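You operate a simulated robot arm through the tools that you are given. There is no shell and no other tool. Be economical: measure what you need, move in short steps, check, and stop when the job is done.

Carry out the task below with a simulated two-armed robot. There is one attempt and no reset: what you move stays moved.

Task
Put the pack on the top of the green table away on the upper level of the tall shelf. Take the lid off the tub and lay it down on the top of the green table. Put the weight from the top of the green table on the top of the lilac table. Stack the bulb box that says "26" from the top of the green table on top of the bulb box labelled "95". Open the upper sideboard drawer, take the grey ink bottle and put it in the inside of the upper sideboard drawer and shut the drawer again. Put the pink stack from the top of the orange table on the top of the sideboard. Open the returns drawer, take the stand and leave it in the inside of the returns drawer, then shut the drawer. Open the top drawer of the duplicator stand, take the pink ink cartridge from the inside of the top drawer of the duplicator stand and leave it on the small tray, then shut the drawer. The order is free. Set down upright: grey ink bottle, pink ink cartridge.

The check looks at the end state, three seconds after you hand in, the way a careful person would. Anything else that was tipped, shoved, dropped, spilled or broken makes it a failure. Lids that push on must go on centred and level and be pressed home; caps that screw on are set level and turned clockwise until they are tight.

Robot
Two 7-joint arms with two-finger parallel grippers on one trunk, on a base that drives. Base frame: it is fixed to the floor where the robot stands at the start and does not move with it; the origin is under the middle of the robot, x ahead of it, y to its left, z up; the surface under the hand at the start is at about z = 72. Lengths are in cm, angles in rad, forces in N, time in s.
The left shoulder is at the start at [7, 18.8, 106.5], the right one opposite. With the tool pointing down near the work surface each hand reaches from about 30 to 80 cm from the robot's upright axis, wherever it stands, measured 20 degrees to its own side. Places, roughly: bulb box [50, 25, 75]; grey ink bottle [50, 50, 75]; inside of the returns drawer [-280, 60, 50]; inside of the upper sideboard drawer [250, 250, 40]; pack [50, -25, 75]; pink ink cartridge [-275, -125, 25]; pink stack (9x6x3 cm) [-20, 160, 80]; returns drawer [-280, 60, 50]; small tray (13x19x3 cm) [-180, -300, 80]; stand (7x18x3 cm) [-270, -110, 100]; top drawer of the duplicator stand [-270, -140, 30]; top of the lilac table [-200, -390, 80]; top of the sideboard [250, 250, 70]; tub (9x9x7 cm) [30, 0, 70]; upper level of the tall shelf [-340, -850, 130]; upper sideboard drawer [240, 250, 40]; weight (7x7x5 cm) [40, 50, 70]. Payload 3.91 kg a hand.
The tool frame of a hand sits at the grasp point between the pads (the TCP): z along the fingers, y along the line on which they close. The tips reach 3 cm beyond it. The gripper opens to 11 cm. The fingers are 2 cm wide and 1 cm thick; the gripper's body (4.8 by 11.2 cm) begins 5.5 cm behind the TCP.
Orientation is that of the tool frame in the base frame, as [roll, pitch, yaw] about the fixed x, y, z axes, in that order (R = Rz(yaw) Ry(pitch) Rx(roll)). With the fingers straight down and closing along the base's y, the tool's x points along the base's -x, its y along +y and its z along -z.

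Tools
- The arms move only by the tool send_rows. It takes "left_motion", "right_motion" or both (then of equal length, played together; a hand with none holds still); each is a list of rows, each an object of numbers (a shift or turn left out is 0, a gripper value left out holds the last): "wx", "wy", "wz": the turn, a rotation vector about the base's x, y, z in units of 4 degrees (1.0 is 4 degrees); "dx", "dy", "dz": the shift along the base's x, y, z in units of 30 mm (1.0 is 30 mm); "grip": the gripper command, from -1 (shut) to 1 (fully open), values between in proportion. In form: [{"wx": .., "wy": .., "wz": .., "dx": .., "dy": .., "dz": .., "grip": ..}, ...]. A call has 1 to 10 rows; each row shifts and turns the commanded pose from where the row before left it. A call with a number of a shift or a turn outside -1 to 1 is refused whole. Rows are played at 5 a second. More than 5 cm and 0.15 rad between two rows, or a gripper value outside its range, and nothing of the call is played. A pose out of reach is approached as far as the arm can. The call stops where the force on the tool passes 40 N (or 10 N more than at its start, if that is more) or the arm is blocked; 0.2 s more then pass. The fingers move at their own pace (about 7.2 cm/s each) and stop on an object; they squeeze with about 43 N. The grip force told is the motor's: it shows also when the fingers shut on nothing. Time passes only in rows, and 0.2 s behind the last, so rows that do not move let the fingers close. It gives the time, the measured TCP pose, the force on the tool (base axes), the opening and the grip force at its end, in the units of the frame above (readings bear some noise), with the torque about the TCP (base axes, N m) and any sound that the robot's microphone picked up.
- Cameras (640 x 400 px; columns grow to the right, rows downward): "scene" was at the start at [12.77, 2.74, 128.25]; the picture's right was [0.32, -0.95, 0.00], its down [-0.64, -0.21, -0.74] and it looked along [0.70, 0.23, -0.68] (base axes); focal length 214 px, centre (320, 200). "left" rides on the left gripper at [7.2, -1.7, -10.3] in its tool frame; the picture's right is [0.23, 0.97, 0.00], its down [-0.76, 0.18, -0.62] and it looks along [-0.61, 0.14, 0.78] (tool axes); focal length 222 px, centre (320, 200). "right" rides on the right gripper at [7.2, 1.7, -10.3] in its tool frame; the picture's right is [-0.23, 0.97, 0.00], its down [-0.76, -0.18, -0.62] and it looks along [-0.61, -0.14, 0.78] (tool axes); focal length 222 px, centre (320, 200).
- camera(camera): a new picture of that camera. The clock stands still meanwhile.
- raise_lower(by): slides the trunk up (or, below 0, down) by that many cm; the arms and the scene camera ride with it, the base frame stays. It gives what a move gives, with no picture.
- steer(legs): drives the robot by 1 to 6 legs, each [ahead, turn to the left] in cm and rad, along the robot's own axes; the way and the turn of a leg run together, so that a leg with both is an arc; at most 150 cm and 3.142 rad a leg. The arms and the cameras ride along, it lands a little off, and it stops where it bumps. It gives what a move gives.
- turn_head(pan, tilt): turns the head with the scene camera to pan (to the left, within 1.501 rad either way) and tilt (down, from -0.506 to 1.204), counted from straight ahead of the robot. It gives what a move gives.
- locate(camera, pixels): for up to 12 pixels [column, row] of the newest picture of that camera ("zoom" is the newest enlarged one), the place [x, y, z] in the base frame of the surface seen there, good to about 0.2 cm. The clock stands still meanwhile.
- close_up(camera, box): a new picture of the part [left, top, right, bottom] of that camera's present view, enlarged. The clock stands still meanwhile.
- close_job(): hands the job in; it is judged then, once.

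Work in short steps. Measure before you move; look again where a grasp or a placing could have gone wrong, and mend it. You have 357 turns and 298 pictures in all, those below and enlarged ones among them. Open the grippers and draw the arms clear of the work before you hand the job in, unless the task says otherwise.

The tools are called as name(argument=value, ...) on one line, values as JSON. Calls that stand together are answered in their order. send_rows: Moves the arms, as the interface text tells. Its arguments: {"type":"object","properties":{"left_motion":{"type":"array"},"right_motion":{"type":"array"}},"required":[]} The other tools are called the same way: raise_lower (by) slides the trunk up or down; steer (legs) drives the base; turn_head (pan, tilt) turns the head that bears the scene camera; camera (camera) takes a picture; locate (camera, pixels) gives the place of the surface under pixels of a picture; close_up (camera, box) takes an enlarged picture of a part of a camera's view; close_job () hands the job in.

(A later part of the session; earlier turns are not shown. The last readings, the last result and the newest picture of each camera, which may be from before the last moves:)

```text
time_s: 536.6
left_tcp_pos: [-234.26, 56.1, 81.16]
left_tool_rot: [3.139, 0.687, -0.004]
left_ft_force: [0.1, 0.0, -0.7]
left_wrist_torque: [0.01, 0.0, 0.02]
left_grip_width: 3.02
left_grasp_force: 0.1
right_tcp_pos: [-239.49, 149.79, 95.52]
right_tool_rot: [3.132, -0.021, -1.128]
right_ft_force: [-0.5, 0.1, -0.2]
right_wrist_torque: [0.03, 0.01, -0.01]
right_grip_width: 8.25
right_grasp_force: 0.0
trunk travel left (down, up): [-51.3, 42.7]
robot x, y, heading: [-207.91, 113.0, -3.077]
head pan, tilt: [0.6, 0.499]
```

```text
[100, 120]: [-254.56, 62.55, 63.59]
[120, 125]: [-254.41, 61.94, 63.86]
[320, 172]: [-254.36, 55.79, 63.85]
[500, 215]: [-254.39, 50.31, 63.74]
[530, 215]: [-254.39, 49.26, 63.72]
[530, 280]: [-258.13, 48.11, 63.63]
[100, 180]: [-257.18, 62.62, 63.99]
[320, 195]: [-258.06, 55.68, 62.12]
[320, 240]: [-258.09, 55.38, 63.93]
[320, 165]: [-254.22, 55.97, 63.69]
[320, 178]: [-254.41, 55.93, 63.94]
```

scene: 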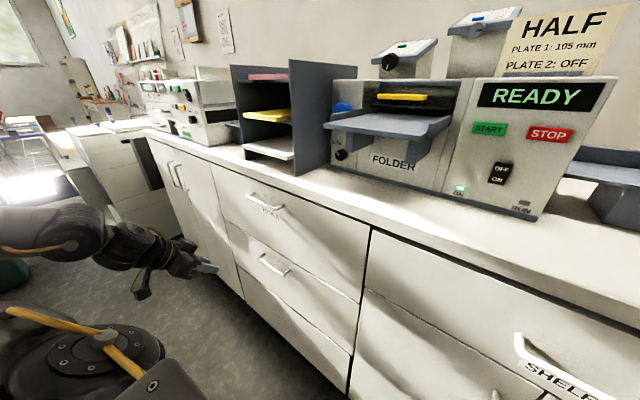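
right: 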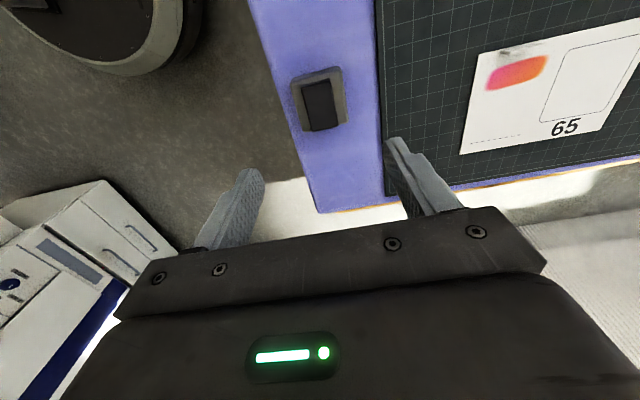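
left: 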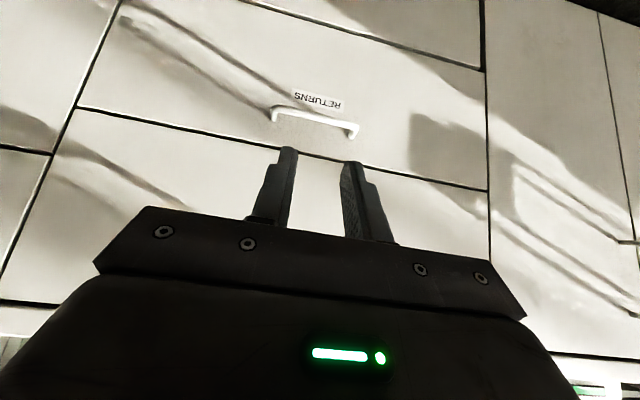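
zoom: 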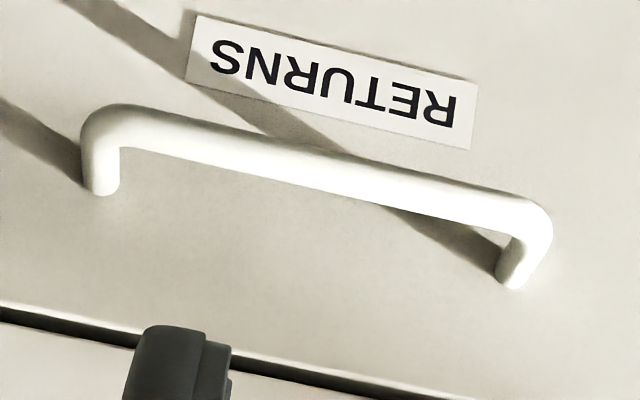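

send_rows(left_motion=[{"dx": -0.85, "dz": -0.6, "dy": -0.1}, {"dx": -0.85, "dz": -0.6, "dy": -0.1}, {"dx": -0.85, "dz": -0.6}, {"dx": -0.85, "dz": -0.6}, {"dx": -0.85, "dz": -0.6}, {"dx": -0.85, "dz": -0.6}, {"dx": -0.9, "dz": -0.6}, {}])

close_up(camera="left", box=[200, 60, 440, 210])

```text
time_s: 538.5
left_tcp_pos: [-252.47, 55.55, 68.52]
left_tool_rot: [3.136, 0.688, -0.004]
left_ft_force: [-0.2, 0.4, 1.3]
left_wrist_torque: [0.01, -0.03, -0.01]
left_grip_width: 3.06
left_grasp_force: 0.0
right_tcp_pos: [-239.44, 149.83, 95.55]
right_tool_rot: [3.132, -0.02, -1.127]
right_ft_force: [0.8, 0.0, -0.3]
right_wrist_torque: [-0.01, -0.02, -0.02]
right_grip_width: 8.25
right_grasp_force: 0.0
trunk travel left (down, up): [-51.3, 42.7]
robot x, y, heading: [-208.34, 112.75, -3.076]
head pan, tilt: [0.6, 0.499]
```

```text
2.67 times, centred on (320, 135) of left
```

zoom: 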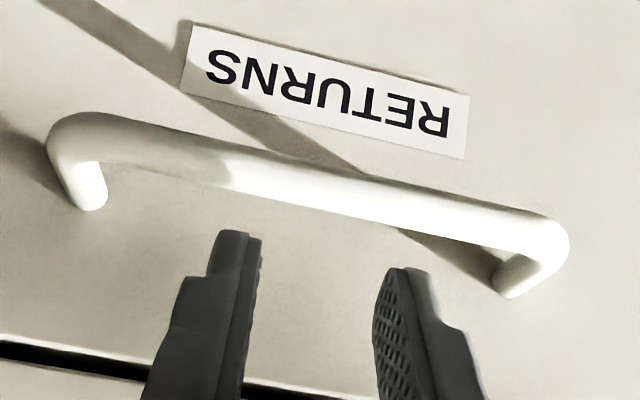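

Move along the finger axis to hook behind the bar.

send_rows(left_motion=[{"dx": -0.3, "dz": -0.3}, {"dx": -0.25, "dz": -0.3}, {"dx": -0.24, "dz": -0.3}, {"dx": -0.15, "dz": -0.2}, {}])

close_up(camera="left", box=[200, 60, 440, 210])

```text
time_s: 539.1
left_tcp_pos: [-254.07, 55.45, 66.83]
left_tool_rot: [3.136, 0.69, -0.001]
left_ft_force: [-2.4, 0.3, 1.1]
left_wrist_torque: [0.02, -0.13, 0.02]
left_grip_width: 3.08
left_grasp_force: 0.7
right_tcp_pos: [-239.54, 149.87, 95.55]
right_tool_rot: [3.13, -0.021, -1.126]
right_ft_force: [-0.4, -0.2, -0.3]
right_wrist_torque: [-0.05, -0.02, -0.04]
right_grip_width: 8.24
right_grasp_force: 0.0
trunk travel left (down, up): [-51.3, 42.7]
robot x, y, heading: [-207.87, 113.37, -3.074]
head pan, tilt: [0.6, 0.499]
stopped in row 3 (left hand): the force on the tool passed its limit at 67 N (the readings are from after the stop); the commanded pose is now the measured one
```

```text
2.67 times, centred on (320, 135) of left
```

zoom: 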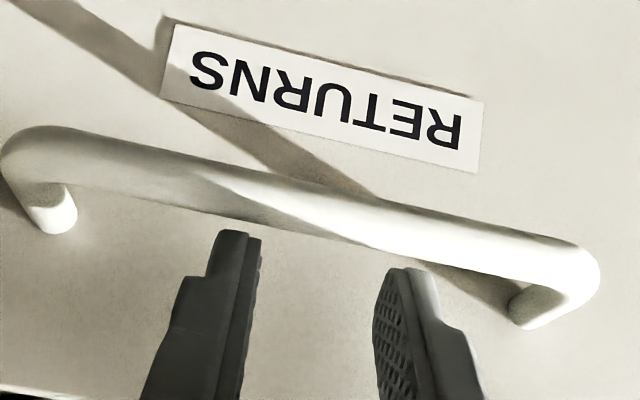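

The tip's rear corner landed on the bar. Shift 1 cm toward the panel and descend vertically.

send_rows(left_motion=[{"dz": 0.2}, {"dx": -0.35}, {"dz": -0.2}, {"dz": -0.2}, {"dz": -0.2}, {"dz": -0.1}, {}])

close_up(camera="left", box=[200, 60, 440, 210])

```text
time_s: 540.7
left_tcp_pos: [-255.29, 55.4, 65.43]
left_tool_rot: [3.136, 0.692, -0.001]
left_ft_force: [-2.9, -0.8, 6.7]
left_wrist_torque: [0.11, 0.05, 0.06]
left_grip_width: 2.99
left_grasp_force: 0.1
right_tcp_pos: [-239.54, 149.89, 95.51]
right_tool_rot: [3.132, -0.021, -1.126]
right_ft_force: [0.0, -0.2, -1.1]
right_wrist_torque: [0.02, 0.02, 0.0]
right_grip_width: 8.26
right_grasp_force: 0.1
trunk travel left (down, up): [-51.3, 42.7]
robot x, y, heading: [-207.93, 112.72, -3.075]
head pan, tilt: [0.6, 0.499]
```

```text
2.67 times, centred on (320, 135) of left
```

zoom: 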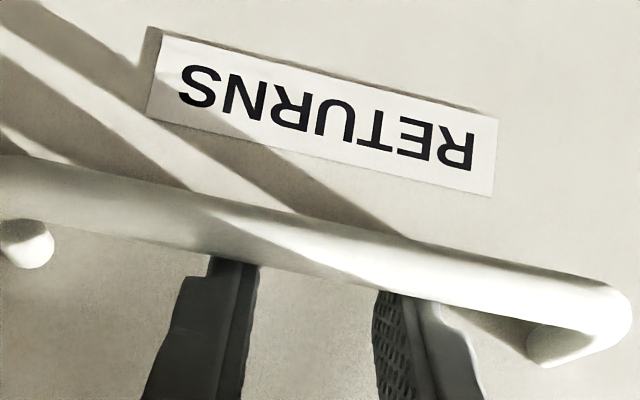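

Hooked. Pull toward +x with the arm.

send_rows(left_motion=[{"dx": 0.3}, {"dx": 0.5}, {"dx": 0.5}, {"dx": 0.5}, {}])

camera(camera="scene")

```text
time_s: 541.9
left_tcp_pos: [-249.68, 55.41, 65.22]
left_tool_rot: [3.136, 0.689, -0.003]
left_ft_force: [1.7, -0.4, 4.8]
left_wrist_torque: [0.03, -0.04, 0.0]
left_grip_width: 3.06
left_grasp_force: 0.1
right_tcp_pos: [-239.54, 149.9, 95.49]
right_tool_rot: [3.132, -0.021, -1.126]
right_ft_force: [-0.5, 0.6, 0.7]
right_wrist_torque: [0.01, 0.02, 0.01]
right_grip_width: 8.25
right_grasp_force: 0.0
trunk travel left (down, up): [-51.3, 42.7]
robot x, y, heading: [-207.86, 112.74, -3.078]
head pan, tilt: [0.6, 0.499]
```

```text
152 pictures are left
```

scene: 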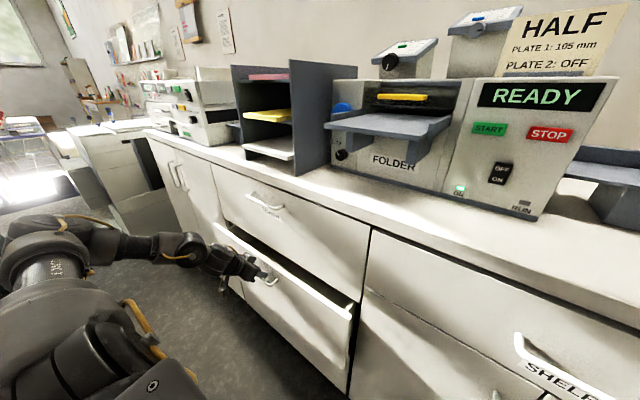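

It opens. Pull further.

send_rows(left_motion=[{"dx": 0.6}, {"dx": 0.6}, {"dx": 0.6}, {"dx": 0.6}, {"dx": 0.6}, {"dx": 0.6}, {"dx": 0.6}, {"dx": 0.6}, {"dx": 0.4}, {}])

camera(camera="scene")

```text
time_s: 544.1
left_tcp_pos: [-234.05, 55.53, 65.23]
left_tool_rot: [3.136, 0.69, -0.001]
left_ft_force: [1.1, -0.3, 2.5]
left_wrist_torque: [0.03, -0.01, 0.0]
left_grip_width: 3.01
left_grasp_force: 0.0
right_tcp_pos: [-239.53, 149.84, 95.57]
right_tool_rot: [3.132, -0.02, -1.127]
right_ft_force: [-0.2, -0.1, 0.2]
right_wrist_torque: [0.0, 0.01, -0.02]
right_grip_width: 8.26
right_grasp_force: 0.0
trunk travel left (down, up): [-51.3, 42.7]
robot x, y, heading: [-208.02, 112.86, -3.079]
head pan, tilt: [0.6, 0.499]
```

```text
151 pictures are left
```

scene: 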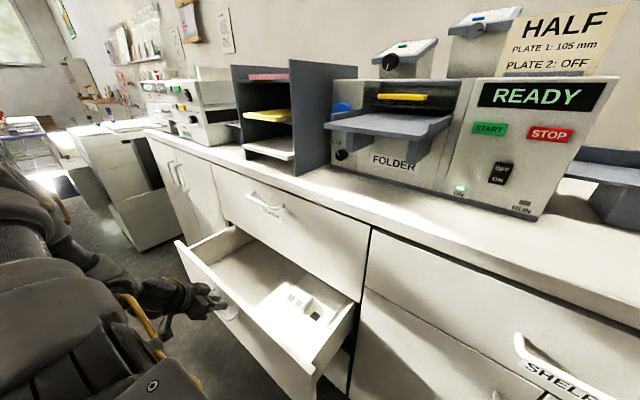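

send_rows(left_motion=[{"dx": 0.5}, {"dx": 0.5}, {"dx": 0.4}, {}])

close_up(camera="scene", box=[170, 200, 370, 380])

locate(camera="scene", pixels=[[240, 290], [270, 270], [215, 255], [295, 300], [320, 310], [300, 345], [230, 310], [340, 320], [250, 245], [285, 290], [325, 300]])

```text
time_s: 545.1
left_tcp_pos: [-229.82, 55.47, 65.22]
left_tool_rot: [3.139, 0.69, -0.004]
left_ft_force: [0.6, 1.5, 0.9]
left_wrist_torque: [0.01, 0.0, -0.01]
left_grip_width: 3.03
left_grasp_force: 0.0
right_tcp_pos: [-239.63, 149.72, 95.53]
right_tool_rot: [3.133, -0.022, -1.126]
right_ft_force: [-0.6, 0.1, 0.0]
right_wrist_torque: [0.0, -0.03, 0.01]
right_grip_width: 8.23
right_grasp_force: 0.1
trunk travel left (down, up): [-51.3, 42.7]
robot x, y, heading: [-207.8, 112.79, -3.079]
head pan, tilt: [0.6, 0.499]
```

```text
2.22 times, centred on (270, 290) of scene
```

zoom: 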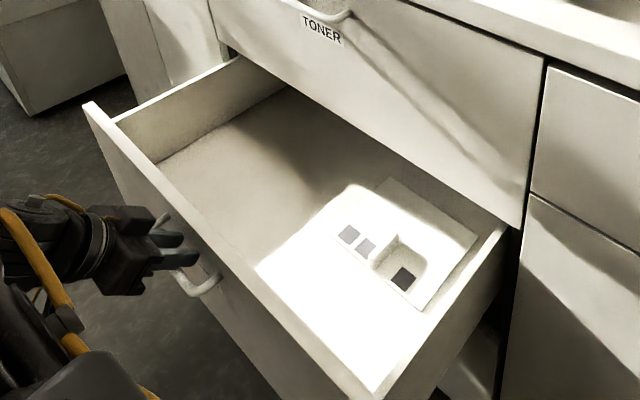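

```text
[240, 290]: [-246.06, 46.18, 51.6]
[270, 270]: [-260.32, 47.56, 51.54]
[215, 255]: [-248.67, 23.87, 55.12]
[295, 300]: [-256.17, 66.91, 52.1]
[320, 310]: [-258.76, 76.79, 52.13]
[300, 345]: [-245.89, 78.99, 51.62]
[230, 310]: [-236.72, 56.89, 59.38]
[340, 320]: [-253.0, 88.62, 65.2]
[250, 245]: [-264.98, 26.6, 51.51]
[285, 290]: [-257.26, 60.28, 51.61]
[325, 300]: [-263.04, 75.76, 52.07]
```

Drawer open ~26 cm; floor z 51.5, space for the stand at ~(-247,42). Unhook, straighten the left hand, raise.

send_rows(left_motion=[{"dz": 0.5}, {"dx": 0.2, "dz": 0.8}, {"dx": 0.2, "dz": 0.9}, {"wy": -1, "dz": 0.8}, {"wy": -1}, {"wy": -1}, {"wy": -1}, {"wy": -1}, {"wy": -1}, {"wy": -1}])

send_rows(left_motion=[{"wy": -1, "grip": 0.5}, {"wy": -1}, {"wy": -0.9}])

raise_lower(by=36)

camera(camera="scene")

```text
time_s: 547.3
left_tcp_pos: [-228.76, 55.33, 74.22]
left_tool_rot: [3.139, 0.2, -0.001]
left_ft_force: [0.3, 0.2, -0.2]
left_wrist_torque: [0.0, 0.03, -0.04]
left_grip_width: 2.99
left_grasp_force: 0.0
right_tcp_pos: [-239.63, 149.95, 95.43]
right_tool_rot: [3.133, -0.021, -1.126]
right_ft_force: [-0.5, 0.3, -0.7]
right_wrist_torque: [0.06, 0.02, -0.02]
right_grip_width: 8.26
right_grasp_force: 0.1
trunk travel left (down, up): [-51.3, 42.7]
robot x, y, heading: [-207.95, 112.63, -3.072]
head pan, tilt: [0.6, 0.499]
```

```text
time_s: 548.1
left_tcp_pos: [-228.72, 55.39, 74.21]
left_tool_rot: [3.137, -0.003, -0.001]
left_ft_force: [0.2, 0.4, 0.4]
left_wrist_torque: [-0.02, -0.01, 0.0]
left_grip_width: 8.24
left_grasp_force: 0.0
right_tcp_pos: [-239.61, 149.79, 95.58]
right_tool_rot: [3.133, -0.022, -1.125]
right_ft_force: [-0.3, 0.2, 0.3]
right_wrist_torque: [0.01, -0.02, 0.01]
right_grip_width: 8.24
right_grasp_force: 0.1
trunk travel left (down, up): [-51.3, 42.7]
robot x, y, heading: [-207.94, 112.83, -3.073]
head pan, tilt: [0.6, 0.499]
```

```text
time_s: 551.6
left_tcp_pos: [-228.75, 55.35, 110.33]
left_tool_rot: [3.138, -0.001, -0.001]
left_ft_force: [0.5, 0.1, 0.3]
left_wrist_torque: [-0.02, -0.03, 0.01]
left_grip_width: 8.27
left_grasp_force: 0.0
right_tcp_pos: [-239.49, 149.89, 131.52]
right_tool_rot: [3.133, -0.02, -1.126]
right_ft_force: [0.8, -0.1, 0.8]
right_wrist_torque: [0.03, -0.01, 0.0]
right_grip_width: 8.24
right_grasp_force: 0.1
trunk travel left (down, up): [-87.3, 6.7]
robot x, y, heading: [-207.96, 112.98, -3.07]
head pan, tilt: [0.6, 0.499]
```

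```text
149 pictures are left
```

scene: 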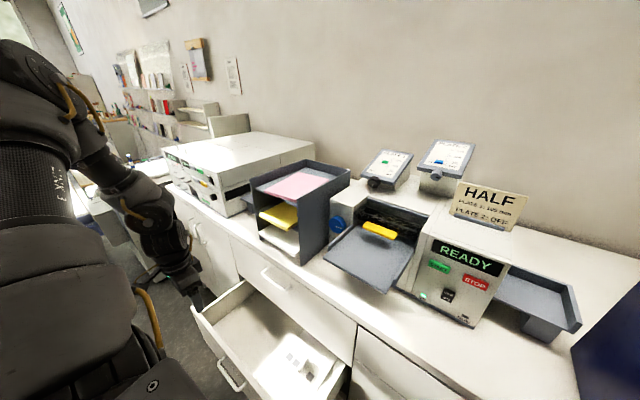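

steer(legs=[[0, 0.39], [-25, 0], [0, 1.08]])

turn_head(pan=0.3, tilt=0.9)

camera(camera="scene")

```text
time_s: 557.3
left_tcp_pos: [-131.0, 96.87, 110.27]
left_tool_rot: [3.137, 0.002, 1.458]
left_ft_force: [0.5, 0.5, 0.4]
left_wrist_torque: [0.0, -0.03, -0.02]
left_grip_width: 8.24
left_grasp_force: 0.1
right_tcp_pos: [-226.05, 96.53, 131.52]
right_tool_rot: [3.134, -0.019, 0.335]
right_ft_force: [0.2, -0.8, 0.3]
right_wrist_torque: [-0.02, 0.02, 0.02]
right_grip_width: 8.24
right_grasp_force: 0.1
trunk travel left (down, up): [-87.3, 6.7]
robot x, y, heading: [-185.72, 123.73, -1.608]
head pan, tilt: [0.6, 0.499]
```

```text
time_s: 558.2
left_tcp_pos: [-130.83, 97.0, 110.23]
left_tool_rot: [3.137, 0.0, 1.458]
left_ft_force: [0.4, -0.8, -0.5]
left_wrist_torque: [0.02, 0.01, -0.02]
left_grip_width: 8.24
left_grasp_force: 0.1
right_tcp_pos: [-225.94, 96.65, 131.46]
right_tool_rot: [3.134, -0.021, 0.336]
right_ft_force: [0.2, 1.4, 1.0]
right_wrist_torque: [-0.03, -0.01, 0.01]
right_grip_width: 8.26
right_grasp_force: 0.2
trunk travel left (down, up): [-87.3, 6.7]
robot x, y, heading: [-185.67, 123.7, -1.613]
head pan, tilt: [0.3, 0.901]
```

```text
148 pictures are left
```

scene: 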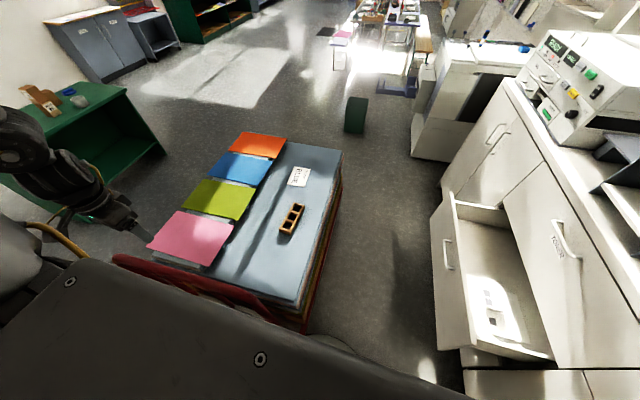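

close_up(camera="scene", box=[260, 190, 330, 240])

locate(camera="zoom", pixels=[[305, 110], [405, 135], [280, 370], [180, 340], [290, 240], [405, 165]])

```text
8.00 times, centred on (295, 215) of scene
```

zoom: 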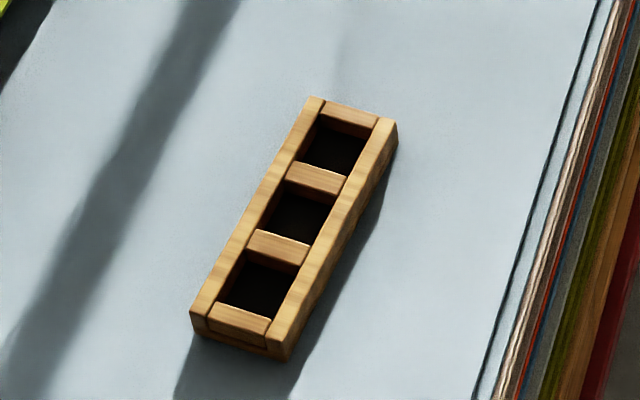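

```text
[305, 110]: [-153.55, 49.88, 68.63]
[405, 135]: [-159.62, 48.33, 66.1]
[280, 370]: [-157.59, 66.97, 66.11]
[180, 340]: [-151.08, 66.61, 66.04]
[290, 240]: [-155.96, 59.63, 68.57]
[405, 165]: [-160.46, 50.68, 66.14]
```

steer(legs=[[0, -0.17]])

raise_lower(by=-29)

camera(camera="scene")

```text
time_s: 559.3
left_tcp_pos: [-136.0, 88.0, 110.24]
left_tool_rot: [3.141, 0.001, 1.29]
left_ft_force: [0.6, 0.0, 0.3]
left_wrist_torque: [-0.01, -0.02, -0.02]
left_grip_width: 8.25
left_grasp_force: 0.2
right_tcp_pos: [-229.74, 103.61, 131.63]
right_tool_rot: [3.134, -0.018, 0.165]
right_ft_force: [0.3, 1.4, 0.2]
right_wrist_torque: [-0.04, 0.02, 0.0]
right_grip_width: 8.25
right_grasp_force: 0.0
trunk travel left (down, up): [-87.3, 6.7]
robot x, y, heading: [-185.6, 123.44, -1.784]
head pan, tilt: [0.3, 0.901]
```

```text
time_s: 562.2
left_tcp_pos: [-136.15, 88.09, 81.31]
left_tool_rot: [3.138, -0.001, 1.289]
left_ft_force: [0.4, 0.5, -0.2]
left_wrist_torque: [-0.03, 0.0, 0.0]
left_grip_width: 8.26
left_grasp_force: 0.1
right_tcp_pos: [-229.82, 103.76, 102.41]
right_tool_rot: [3.13, -0.021, 0.165]
right_ft_force: [-0.8, -0.4, 0.5]
right_wrist_torque: [-0.01, -0.01, 0.0]
right_grip_width: 8.22
right_grasp_force: 0.0
trunk travel left (down, up): [-58.3, 35.7]
robot x, y, heading: [-185.95, 123.69, -1.783]
head pan, tilt: [0.3, 0.901]
```

```text
146 pictures are left
```

scene: 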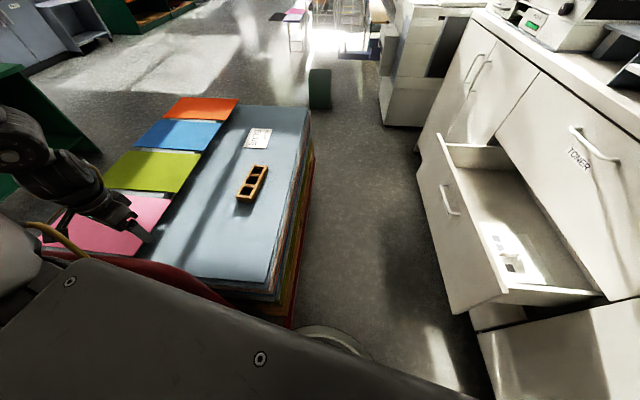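

send_rows(left_motion=[{"dx": -0.58, "dy": -0.91, "wz": 0.9}, {"dx": -0.58, "dy": -0.91, "wz": 0.9}, {"dx": -0.58, "dy": -0.91, "wz": 0.9}, {"dx": -0.58, "dy": -0.91}, {"dx": -0.58, "dy": -0.91}, {"dx": -0.58, "dy": -0.91}, {"dx": -0.58, "dy": -0.91}, {"dx": -0.58, "dy": -0.91}, {"dx": -0.58, "dy": -0.91}, {"dx": -0.58, "dy": -0.91}])

send_rows(left_motion=[{"dx": -0.58, "dy": -0.96}, {}])

camera(camera="left")

```text
time_s: 564.4
left_tcp_pos: [-153.66, 60.7, 81.11]
left_tool_rot: [3.14, -0.001, 1.481]
left_ft_force: [-0.6, -0.4, 0.0]
left_wrist_torque: [-0.01, -0.03, -0.02]
left_grip_width: 8.28
left_grasp_force: 0.0
right_tcp_pos: [-229.89, 103.65, 102.45]
right_tool_rot: [3.132, -0.021, 0.165]
right_ft_force: [-0.4, 0.4, 0.6]
right_wrist_torque: [-0.02, -0.03, -0.01]
right_grip_width: 8.27
right_grasp_force: 0.0
trunk travel left (down, up): [-58.3, 35.7]
robot x, y, heading: [-185.59, 124.04, -1.782]
head pan, tilt: [0.3, 0.901]
```

```text
time_s: 565.0
left_tcp_pos: [-155.26, 58.04, 81.31]
left_tool_rot: [3.141, -0.001, 1.478]
left_ft_force: [0.0, 0.1, 0.3]
left_wrist_torque: [0.01, 0.02, -0.02]
left_grip_width: 8.24
left_grasp_force: 0.0
right_tcp_pos: [-229.87, 103.76, 102.65]
right_tool_rot: [3.132, -0.019, 0.167]
right_ft_force: [-1.1, 0.7, 0.4]
right_wrist_torque: [0.01, 0.04, 0.02]
right_grip_width: 8.25
right_grasp_force: 0.0
trunk travel left (down, up): [-58.3, 35.7]
robot x, y, heading: [-185.41, 123.67, -1.777]
head pan, tilt: [0.3, 0.901]
```

```text
145 pictures are left
```

left: 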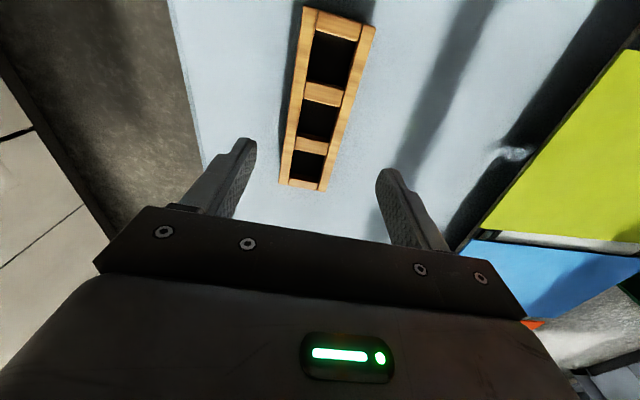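

Aligned. Descend to TCP z 69.6 and grip.

send_rows(left_motion=[{"dz": -1}, {"dz": -1}, {"dz": -1}, {"dz": -0.9}, {}, {"grip": -1}, {}, {}, {}])

send_rows(left_motion=[{"dz": 0.5}, {"dz": 1}, {"dz": 1}, {"dz": 1}, {"dz": 1}, {}])

```text
time_s: 567.0
left_tcp_pos: [-153.89, 61.14, 73.27]
left_tool_rot: [3.14, -0.001, 1.48]
left_ft_force: [0.4, -0.2, -0.5]
left_wrist_torque: [-0.02, -0.03, 0.01]
left_grip_width: 0.0
left_grasp_force: 38.0
left hand out of reach, approached as far as the arm can: row 2, 3, 4
right_tcp_pos: [-229.96, 103.7, 102.57]
right_tool_rot: [3.132, -0.02, 0.166]
right_ft_force: [-0.3, -0.3, -0.6]
right_wrist_torque: [0.0, -0.01, 0.04]
right_grip_width: 8.23
right_grasp_force: 0.0
trunk travel left (down, up): [-58.3, 35.7]
robot x, y, heading: [-185.81, 123.7, -1.777]
head pan, tilt: [0.3, 0.901]
```

```text
time_s: 568.4
left_tcp_pos: [-153.79, 60.98, 86.82]
left_tool_rot: [3.139, -0.003, 1.479]
left_ft_force: [-0.3, -0.1, -0.6]
left_wrist_torque: [0.03, 0.02, -0.04]
left_grip_width: 0.0
left_grasp_force: 37.5
right_tcp_pos: [-229.97, 103.57, 102.53]
right_tool_rot: [3.133, -0.021, 0.165]
right_ft_force: [0.4, 0.6, 0.3]
right_wrist_torque: [0.0, -0.02, 0.0]
right_grip_width: 8.27
right_grasp_force: 0.2
trunk travel left (down, up): [-58.3, 35.7]
robot x, y, heading: [-185.67, 123.25, -1.79]
head pan, tilt: [0.3, 0.901]
```

Reach-limited (fingers closed above it, no contact). Reopen, lower the trunk 10 cm, re-align.

raise_lower(by=-10)

send_rows(left_motion=[{"grip": 0.5, "dz": 0.4}, {"dx": -0.5, "dy": -1}, {}, {}])

```text
time_s: 569.7
left_tcp_pos: [-153.74, 61.09, 76.86]
left_tool_rot: [3.138, -0.001, 1.479]
left_ft_force: [0.4, 1.3, 0.5]
left_wrist_torque: [0.03, 0.02, -0.01]
left_grip_width: 0.01
left_grasp_force: 37.6
right_tcp_pos: [-230.03, 103.62, 92.49]
right_tool_rot: [3.133, -0.021, 0.164]
right_ft_force: [-0.1, -0.1, -0.2]
right_wrist_torque: [-0.02, -0.01, -0.03]
right_grip_width: 8.26
right_grasp_force: 0.1
trunk travel left (down, up): [-48.3, 45.7]
robot x, y, heading: [-185.29, 123.65, -1.782]
head pan, tilt: [0.3, 0.901]
```

```text
time_s: 570.7
left_tcp_pos: [-155.38, 58.11, 78.02]
left_tool_rot: [3.138, -0.003, 1.478]
left_ft_force: [-0.3, -0.1, -0.3]
left_wrist_torque: [0.03, 0.01, -0.01]
left_grip_width: 8.24
left_grasp_force: 0.0
right_tcp_pos: [-230.0, 103.57, 92.53]
right_tool_rot: [3.132, -0.021, 0.165]
right_ft_force: [-0.3, -0.7, 0.5]
right_wrist_torque: [0.0, 0.0, 0.03]
right_grip_width: 8.26
right_grasp_force: 0.1
trunk travel left (down, up): [-48.3, 45.7]
robot x, y, heading: [-185.58, 123.56, -1.776]
head pan, tilt: [0.3, 0.901]
```

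send_rows(left_motion=[{"dz": -1}, {"dz": -1}, {"dz": -0.8}, {}])

```text
time_s: 571.7
left_tcp_pos: [-155.26, 58.2, 69.54]
left_tool_rot: [3.137, -0.001, 1.478]
left_ft_force: [-0.4, 0.7, -0.2]
left_wrist_torque: [0.02, -0.02, 0.0]
left_grip_width: 8.25
left_grasp_force: 0.1
right_tcp_pos: [-230.04, 103.76, 92.55]
right_tool_rot: [3.132, -0.021, 0.167]
right_ft_force: [-0.4, 0.7, 0.3]
right_wrist_torque: [-0.01, 0.01, 0.02]
right_grip_width: 8.25
right_grasp_force: 0.2
trunk travel left (down, up): [-48.3, 45.7]
robot x, y, heading: [-185.4, 123.72, -1.783]
head pan, tilt: [0.3, 0.901]
```

At grasp height; close and lift.

send_rows(left_motion=[{"grip": -1}, {}, {}, {}, {"dz": 0.5}, {"dz": 1}, {"dz": 1}, {"dz": 1}, {}])

raise_lower(by=24)

camera(camera="scene")

```text
time_s: 573.7
left_tcp_pos: [-155.19, 57.98, 80.11]
left_tool_rot: [3.139, -0.003, 1.479]
left_ft_force: [0.2, 0.0, -7.1]
left_wrist_torque: [0.03, 0.01, 0.03]
left_grip_width: 6.16
left_grasp_force: 42.9
right_tcp_pos: [-229.91, 103.54, 92.49]
right_tool_rot: [3.135, -0.021, 0.165]
right_ft_force: [-0.2, -0.8, -0.3]
right_wrist_torque: [0.0, -0.01, 0.01]
right_grip_width: 8.25
right_grasp_force: 0.1
trunk travel left (down, up): [-48.3, 45.7]
robot x, y, heading: [-185.87, 123.71, -1.779]
head pan, tilt: [0.3, 0.901]
```

```text
time_s: 576.2
left_tcp_pos: [-155.04, 58.0, 104.14]
left_tool_rot: [3.138, -0.002, 1.479]
left_ft_force: [-0.4, 0.0, -5.6]
left_wrist_torque: [0.04, 0.02, -0.01]
left_grip_width: 6.18
left_grasp_force: 43.1
right_tcp_pos: [-229.98, 103.68, 116.48]
right_tool_rot: [3.134, -0.02, 0.168]
right_ft_force: [0.2, -1.0, 0.7]
right_wrist_torque: [-0.01, 0.0, 0.04]
right_grip_width: 8.25
right_grasp_force: 0.0
trunk travel left (down, up): [-72.3, 21.7]
robot x, y, heading: [-185.77, 123.71, -1.779]
head pan, tilt: [0.3, 0.901]
```

```text
144 pictures are left
```

scene: 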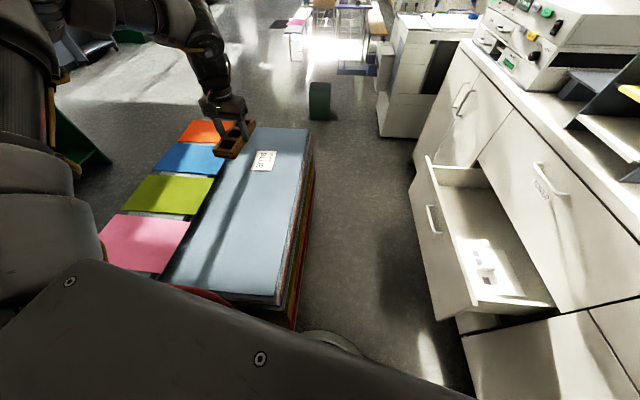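

Stand in hand. Rotate the hand +66° now so the stand will lie along y in the drawer, then drive to (-203,100).

send_rows(left_motion=[{"wz": 1}, {"wz": 1}, {"wz": 1}, {"wz": 1}, {"wz": 1}, {"wz": 1}, {"wz": 1}, {"wz": 1}, {"wz": 1}, {"wz": 1}])

send_rows(left_motion=[{"wz": 1}, {"wz": 1}, {"wz": 1}, {"wz": 1}, {"wz": 1}, {"wz": 1}, {"wz": 0.5}])

steer(legs=[[0, -0.42], [29, 0]])

camera(camera="scene")

```text
time_s: 578.4
left_tcp_pos: [-155.13, 57.91, 104.0]
left_tool_rot: [3.139, -0.003, 2.178]
left_ft_force: [0.4, 0.0, -6.3]
left_wrist_torque: [0.03, 0.03, -0.05]
left_grip_width: 6.16
left_grasp_force: 43.0
right_tcp_pos: [-229.7, 103.6, 116.59]
right_tool_rot: [3.132, -0.02, 0.166]
right_ft_force: [0.6, -0.5, 0.2]
right_wrist_torque: [0.01, 0.02, 0.02]
right_grip_width: 8.24
right_grasp_force: 0.1
trunk travel left (down, up): [-72.3, 21.7]
robot x, y, heading: [-185.8, 124.14, -1.781]
head pan, tilt: [0.3, 0.901]
```

```text
time_s: 580.0
left_tcp_pos: [-153.55, 54.7, 105.24]
left_tool_rot: [3.138, -0.005, 2.454]
left_ft_force: [0.9, 0.6, -5.4]
left_wrist_torque: [0.03, 0.04, 0.01]
left_grip_width: 6.2
left_grasp_force: 43.0
left hand out of reach, approached as far as the arm can: row 2, 3, 4, 5, 6
right_tcp_pos: [-229.86, 103.58, 116.51]
right_tool_rot: [3.133, -0.021, 0.165]
right_ft_force: [0.1, 0.6, -0.2]
right_wrist_torque: [0.01, 0.02, 0.0]
right_grip_width: 8.22
right_grasp_force: 0.0
trunk travel left (down, up): [-72.3, 21.7]
robot x, y, heading: [-185.9, 123.83, -1.782]
head pan, tilt: [0.3, 0.901]
```

```text
time_s: 583.2
left_tcp_pos: [-201.23, 24.12, 105.2]
left_tool_rot: [3.14, -0.003, 2.038]
left_ft_force: [1.0, -0.9, -5.9]
left_wrist_torque: [0.06, 0.05, 0.0]
left_grip_width: 6.16
left_grasp_force: 43.3
right_tcp_pos: [-251.19, 99.74, 116.68]
right_tool_rot: [3.134, -0.018, -0.249]
right_ft_force: [-0.8, 0.5, -0.2]
right_wrist_torque: [-0.05, -0.01, 0.0]
right_grip_width: 8.25
right_grasp_force: 0.1
trunk travel left (down, up): [-72.3, 21.7]
robot x, y, heading: [-202.71, 100.39, -2.201]
head pan, tilt: [0.3, 0.901]
```

```text
143 pictures are left
```

scene: 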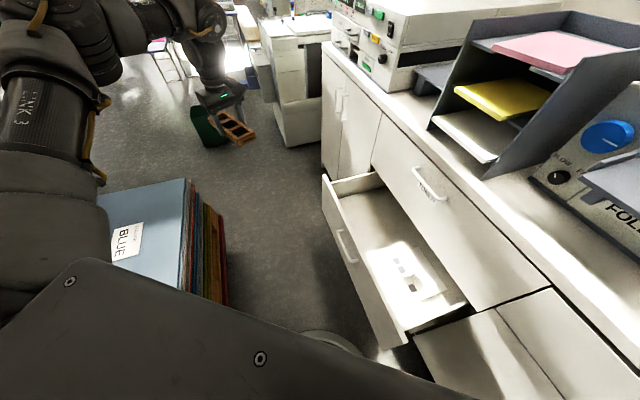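

Turn right 0.5 rad so the stand swings toward the drawer, still high.

steer(legs=[[0, -0.5]])

raise_lower(by=-26)

camera(camera="scene")

```text
time_s: 585.1
left_tcp_pos: [-238.09, 32.82, 105.1]
left_tool_rot: [3.138, -0.003, 1.536]
left_ft_force: [0.4, 0.7, -6.2]
left_wrist_torque: [0.07, 0.0, 0.04]
left_grip_width: 6.2
left_grasp_force: 43.2
right_tcp_pos: [-245.8, 123.07, 116.55]
right_tool_rot: [3.132, -0.02, -0.751]
right_ft_force: [0.0, -0.7, -0.6]
right_wrist_torque: [-0.01, -0.03, -0.03]
right_grip_width: 8.24
right_grasp_force: 0.1
trunk travel left (down, up): [-72.3, 21.7]
robot x, y, heading: [-202.69, 100.18, -2.698]
head pan, tilt: [0.3, 0.901]
```

```text
time_s: 587.7
left_tcp_pos: [-237.95, 32.89, 79.16]
left_tool_rot: [3.138, -0.004, 1.538]
left_ft_force: [-0.6, 0.0, -6.1]
left_wrist_torque: [0.03, 0.0, -0.01]
left_grip_width: 6.17
left_grasp_force: 43.0
right_tcp_pos: [-245.6, 123.13, 90.51]
right_tool_rot: [3.132, -0.021, -0.752]
right_ft_force: [-1.4, -0.5, -0.6]
right_wrist_torque: [0.0, -0.01, -0.02]
right_grip_width: 8.28
right_grasp_force: 0.1
trunk travel left (down, up): [-46.3, 47.7]
robot x, y, heading: [-202.93, 100.31, -2.7]
head pan, tilt: [0.3, 0.901]
```

```text
142 pictures are left
```

scene: 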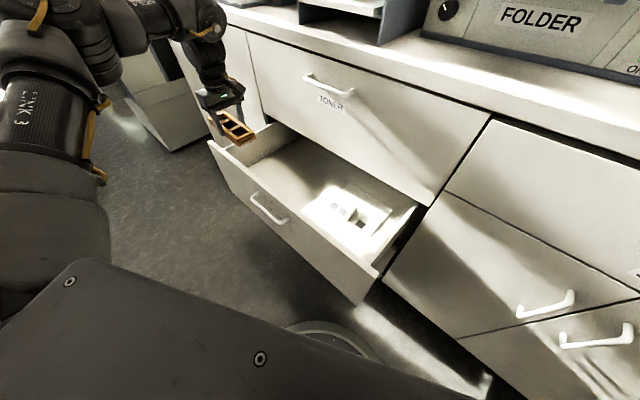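

send_rows(left_motion=[{"dx": -0.75, "dy": 0.67}, {"dx": -0.75, "dy": 0.67}, {"dx": -0.75, "dy": 0.67}, {"dx": -0.75, "dy": 0.67}, {}])

camera(camera="left")

camera(camera="scene")

```text
time_s: 588.9
left_tcp_pos: [-240.21, 33.94, 80.03]
left_tool_rot: [3.139, -0.006, 1.536]
left_ft_force: [-0.6, 0.2, -5.3]
left_wrist_torque: [0.05, -0.01, -0.02]
left_grip_width: 6.2
left_grasp_force: 43.3
left hand out of reach, approached as far as the arm can: row 1, 2, 3, 4
right_tcp_pos: [-245.74, 123.2, 90.47]
right_tool_rot: [3.133, -0.022, -0.751]
right_ft_force: [-0.9, -0.8, 0.0]
right_wrist_torque: [0.01, 0.02, 0.02]
right_grip_width: 8.25
right_grasp_force: 0.1
trunk travel left (down, up): [-46.3, 47.7]
robot x, y, heading: [-202.83, 100.46, -2.702]
head pan, tilt: [0.3, 0.901]
```

```text
141 pictures are left
```

left: 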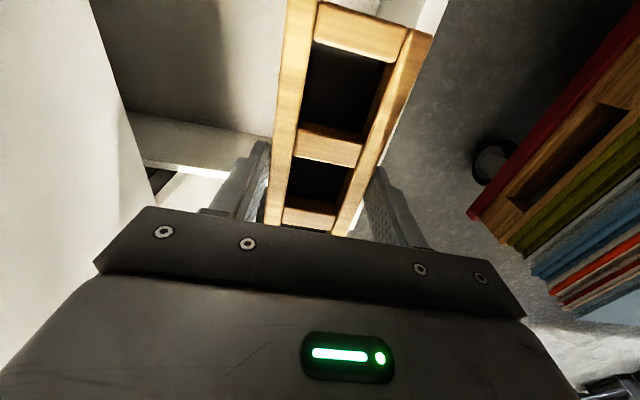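

```text
140 pictures are left
```

scene: 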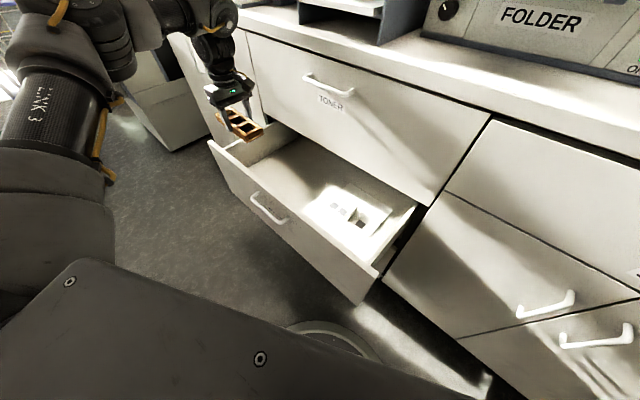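

The wrist is at its limit; turn the base 0.12 rad right to bring the stand over the drawer.

steer(legs=[[0, -0.12]])

camera(camera="left")

camera(camera="scene")

```text
time_s: 589.9
left_tcp_pos: [-247.91, 39.25, 80.05]
left_tool_rot: [3.139, -0.003, 1.414]
left_ft_force: [0.1, -0.4, -5.7]
left_wrist_torque: [0.0, -0.01, -0.02]
left_grip_width: 6.17
left_grasp_force: 42.5
right_tcp_pos: [-242.77, 128.26, 90.47]
right_tool_rot: [3.134, -0.02, -0.871]
right_ft_force: [0.5, -0.9, -0.6]
right_wrist_torque: [-0.04, 0.0, 0.0]
right_grip_width: 8.27
right_grasp_force: 0.0
trunk travel left (down, up): [-46.3, 47.7]
robot x, y, heading: [-202.46, 100.34, -2.816]
head pan, tilt: [0.3, 0.901]
```

```text
139 pictures are left
```

left: 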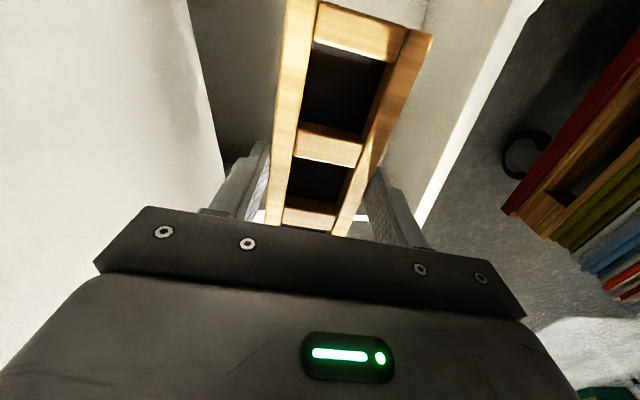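

```text
138 pictures are left
```

scene: 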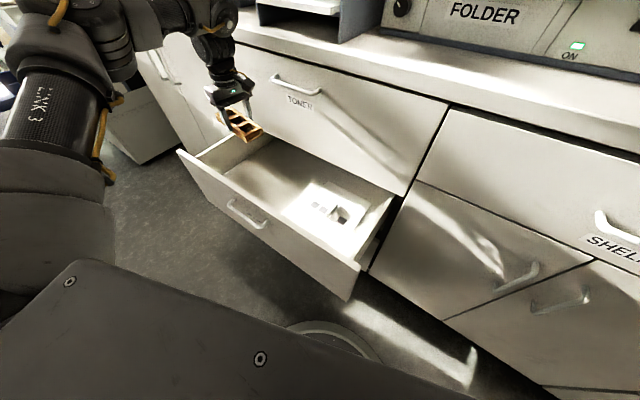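

raise_lower(by=-20)

send_rows(left_motion=[{"dz": -0.7}, {"dz": -0.4}, {"dz": -0.2}, {"dz": -0.1}, {}])

```text
time_s: 592.1
left_tcp_pos: [-247.94, 39.1, 60.14]
left_tool_rot: [-3.141, -0.005, 1.413]
left_ft_force: [0.6, -0.2, -5.5]
left_wrist_torque: [0.04, -0.01, -0.01]
left_grip_width: 6.2
left_grasp_force: 42.9
right_tcp_pos: [-242.69, 128.18, 70.48]
right_tool_rot: [3.133, -0.022, -0.87]
right_ft_force: [0.1, 0.1, 0.8]
right_wrist_torque: [0.0, -0.01, 0.0]
right_grip_width: 8.26
right_grasp_force: 0.0
trunk travel left (down, up): [-26.3, 67.7]
robot x, y, heading: [-202.87, 100.19, -2.822]
head pan, tilt: [0.3, 0.901]
```

```text
time_s: 593.3
left_tcp_pos: [-247.38, 36.75, 57.73]
left_tool_rot: [3.14, -0.004, 1.413]
left_ft_force: [-0.6, 0.1, -4.7]
left_wrist_torque: [0.08, -0.04, 0.02]
left_grip_width: 6.19
left_grasp_force: 43.2
left hand out of reach, approached as far as the arm can: row 1, 2, 3
right_tcp_pos: [-242.6, 128.13, 70.54]
right_tool_rot: [3.133, -0.021, -0.872]
right_ft_force: [-0.5, -0.3, -1.0]
right_wrist_torque: [0.0, 0.03, 0.0]
right_grip_width: 8.28
right_grasp_force: 0.1
trunk travel left (down, up): [-26.3, 67.7]
robot x, y, heading: [-202.38, 100.1, -2.819]
head pan, tilt: [0.3, 0.901]
```

raise_lower(by=-2.4)

raise_lower(by=-0.3)

camera(camera="scene")

```text
time_s: 594.0
left_tcp_pos: [-247.29, 36.76, 55.54]
left_tool_rot: [3.14, -0.005, 1.411]
left_ft_force: [-0.2, 0.2, -5.7]
left_wrist_torque: [0.05, -0.04, -0.01]
left_grip_width: 6.2
left_grasp_force: 42.5
right_tcp_pos: [-242.61, 128.16, 68.15]
right_tool_rot: [3.133, -0.02, -0.872]
right_ft_force: [0.6, -0.9, 0.0]
right_wrist_torque: [0.0, -0.04, 0.03]
right_grip_width: 8.23
right_grasp_force: 0.1
trunk travel left (down, up): [-23.9, 70.1]
robot x, y, heading: [-202.68, 100.29, -2.823]
head pan, tilt: [0.3, 0.901]
```

```text
time_s: 594.5
left_tcp_pos: [-247.49, 36.72, 55.16]
left_tool_rot: [3.139, -0.005, 1.412]
left_ft_force: [-0.5, 0.1, -3.7]
left_wrist_torque: [-0.16, 0.1, 0.02]
left_grip_width: 6.2
left_grasp_force: 42.6
right_tcp_pos: [-242.64, 128.14, 67.76]
right_tool_rot: [3.134, -0.02, -0.873]
right_ft_force: [0.1, 0.0, 0.3]
right_wrist_torque: [-0.02, -0.02, 0.01]
right_grip_width: 8.25
right_grasp_force: 0.0
trunk travel left (down, up): [-23.6, 70.4]
robot x, y, heading: [-202.67, 100.7, -2.82]
head pan, tilt: [0.3, 0.901]
```

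```text
137 pictures are left
```

scene: 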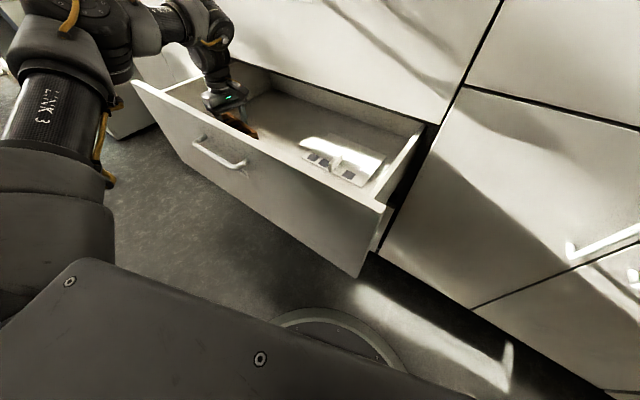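

Touching down (force change). Release and raise the hand out via trunk and arm.

send_rows(left_motion=[{"grip": 0.3}, {}, {}, {"dz": 0.7}, {"dz": 0.7}])

raise_lower(by=30)

camera(camera="scene")

```text
time_s: 595.7
left_tcp_pos: [-246.83, 36.97, 59.14]
left_tool_rot: [-3.14, -0.003, 1.414]
left_ft_force: [-0.2, 0.0, 0.2]
left_wrist_torque: [0.01, 0.03, 0.02]
left_grip_width: 7.15
left_grasp_force: 0.1
left hand out of reach, approached as far as the arm can: row 5
right_tcp_pos: [-242.55, 128.25, 67.83]
right_tool_rot: [3.132, -0.021, -0.871]
right_ft_force: [0.8, -0.1, 0.6]
right_wrist_torque: [0.01, -0.02, -0.02]
right_grip_width: 8.25
right_grasp_force: 0.0
trunk travel left (down, up): [-23.6, 70.4]
robot x, y, heading: [-202.84, 100.24, -2.821]
head pan, tilt: [0.3, 0.901]
```

```text
time_s: 598.7
left_tcp_pos: [-246.72, 36.87, 89.2]
left_tool_rot: [-3.14, -0.005, 1.412]
left_ft_force: [0.0, -0.6, 0.2]
left_wrist_torque: [0.03, 0.0, 0.01]
left_grip_width: 7.16
left_grasp_force: 0.0
right_tcp_pos: [-242.64, 128.17, 97.86]
right_tool_rot: [3.131, -0.023, -0.872]
right_ft_force: [-0.1, 0.4, -1.6]
right_wrist_torque: [-0.05, -0.02, -0.01]
right_grip_width: 8.25
right_grasp_force: 0.1
trunk travel left (down, up): [-53.6, 40.4]
robot x, y, heading: [-202.63, 100.26, -2.822]
head pan, tilt: [0.3, 0.901]
```

```text
136 pictures are left
```

scene: 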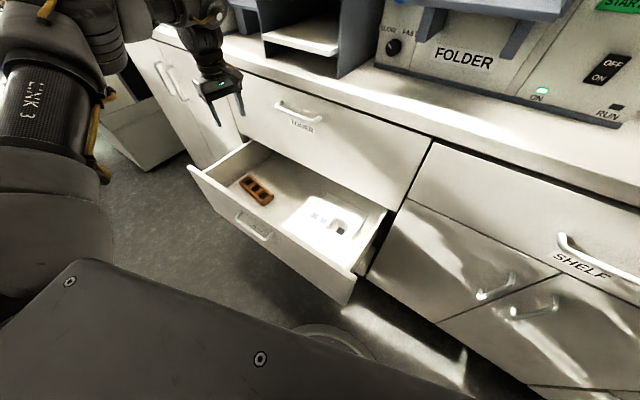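

The stand lies in the drawer. Retract the left hand outward, rotating yaw back and tilting for the push.

send_rows(left_motion=[{"dx": 0.9, "wz": -1, "grip": -1}, {"dx": 0.9, "wz": -1}, {"dx": 0.9, "wz": -1}, {"dx": 0.9, "wz": -1}, {"dx": 0.9, "wz": -1}, {"dx": 0.9, "wz": -1}, {"wz": -1}, {"wz": -1}, {"wz": -1}, {"wz": -1}])

send_rows(left_motion=[{"wz": -1}, {"wz": -1}, {"wz": -1}, {"wz": -1}, {"wz": -1}, {"wz": -1}, {"wz": -1}])

steer(legs=[[0, -0.25]])

```text
time_s: 600.9
left_tcp_pos: [-230.5, 36.97, 89.16]
left_tool_rot: [-3.14, -0.002, 0.715]
left_ft_force: [0.0, 0.0, -0.4]
left_wrist_torque: [-0.03, 0.0, 0.05]
left_grip_width: 0.0
left_grasp_force: 37.5
right_tcp_pos: [-242.72, 128.12, 97.83]
right_tool_rot: [3.13, -0.022, -0.87]
right_ft_force: [0.4, 0.0, 1.1]
right_wrist_torque: [-0.01, 0.0, 0.01]
right_grip_width: 8.24
right_grasp_force: 0.1
trunk travel left (down, up): [-53.6, 40.4]
robot x, y, heading: [-202.66, 100.26, -2.821]
head pan, tilt: [0.3, 0.901]
```

```text
time_s: 602.5
left_tcp_pos: [-230.49, 36.87, 89.1]
left_tool_rot: [-3.14, -0.003, 0.223]
left_ft_force: [-0.3, 0.1, 0.1]
left_wrist_torque: [0.0, -0.02, 0.0]
left_grip_width: 0.03
left_grasp_force: 37.7
right_tcp_pos: [-242.61, 128.05, 97.8]
right_tool_rot: [3.131, -0.02, -0.871]
right_ft_force: [0.9, -0.5, -0.5]
right_wrist_torque: [0.01, 0.0, 0.0]
right_grip_width: 8.25
right_grasp_force: 0.1
trunk travel left (down, up): [-53.6, 40.4]
robot x, y, heading: [-202.84, 100.22, -2.82]
head pan, tilt: [0.3, 0.901]
```

```text
time_s: 603.8
left_tcp_pos: [-245.43, 45.89, 89.19]
left_tool_rot: [-3.141, -0.002, -0.025]
left_ft_force: [0.4, -0.1, 1.0]
left_wrist_torque: [-0.05, 0.01, -0.01]
left_grip_width: 0.01
left_grasp_force: 37.6
right_tcp_pos: [-234.51, 137.16, 97.71]
right_tool_rot: [3.132, -0.021, -1.12]
right_ft_force: [0.5, -0.6, 0.6]
right_wrist_torque: [0.01, 0.0, 0.0]
right_grip_width: 8.26
right_grasp_force: 0.2
trunk travel left (down, up): [-53.6, 40.4]
robot x, y, heading: [-202.71, 100.39, -3.072]
head pan, tilt: [0.3, 0.901]
```

send_rows(left_motion=[{"dx": 1, "dy": 0.5, "wy": 1}, {"dx": 1, "dy": 0.5, "wy": 1}, {"dx": 1, "dy": 0.5, "wy": 1}, {"dx": 1, "dy": 0.5, "wy": 1}, {"dx": 1, "dy": 0.5, "wy": 1}, {"dx": 1, "dy": 0.5, "wy": 1}, {"dx": 0.7, "wy": 1}, {"wy": 1}, {"wy": 1}, {"wy": 1}])

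send_rows(left_motion=[{"dz": -1}, {"dz": -1}, {"dz": -1}, {"dz": -1}, {"dz": -1}, {"dz": -1}, {"dz": -0.7}])

camera(camera="left")

```text
time_s: 606.0
left_tcp_pos: [-230.14, 48.17, 90.43]
left_tool_rot: [3.125, 0.65, -0.056]
left_ft_force: [-0.1, 0.7, 0.1]
left_wrist_torque: [0.0, 0.0, -0.01]
left_grip_width: 0.02
left_grasp_force: 37.5
left hand out of reach, approached as far as the arm can: row 5, 6, 7, 8, 9, 10
right_tcp_pos: [-234.49, 136.95, 97.88]
right_tool_rot: [3.131, -0.021, -1.121]
right_ft_force: [0.0, 0.4, 0.3]
right_wrist_torque: [0.02, 0.0, 0.02]
right_grip_width: 8.23
right_grasp_force: 0.0
trunk travel left (down, up): [-53.6, 40.4]
robot x, y, heading: [-202.72, 99.99, -3.072]
head pan, tilt: [0.3, 0.901]
```

```text
time_s: 607.6
left_tcp_pos: [-230.14, 48.26, 70.43]
left_tool_rot: [3.124, 0.65, -0.057]
left_ft_force: [0.1, -0.6, 3.9]
left_wrist_torque: [-0.09, 0.11, 0.03]
left_grip_width: 0.0
left_grasp_force: 37.4
right_tcp_pos: [-234.43, 137.22, 97.82]
right_tool_rot: [3.131, -0.02, -1.119]
right_ft_force: [0.5, 0.1, 0.6]
right_wrist_torque: [0.0, 0.0, 0.01]
right_grip_width: 8.23
right_grasp_force: 0.1
trunk travel left (down, up): [-53.6, 40.4]
robot x, y, heading: [-202.91, 100.25, -3.073]
head pan, tilt: [0.3, 0.901]
```

```text
135 pictures are left
```

left: 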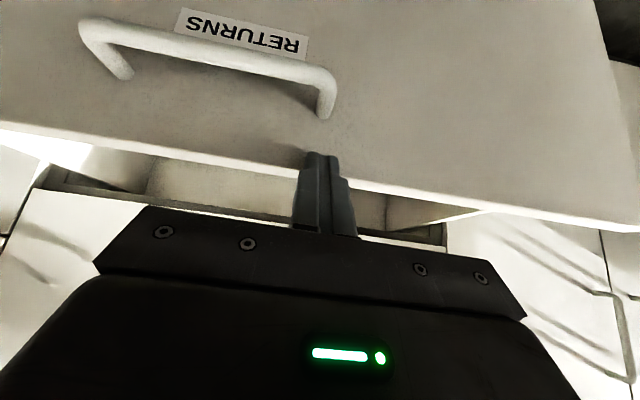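

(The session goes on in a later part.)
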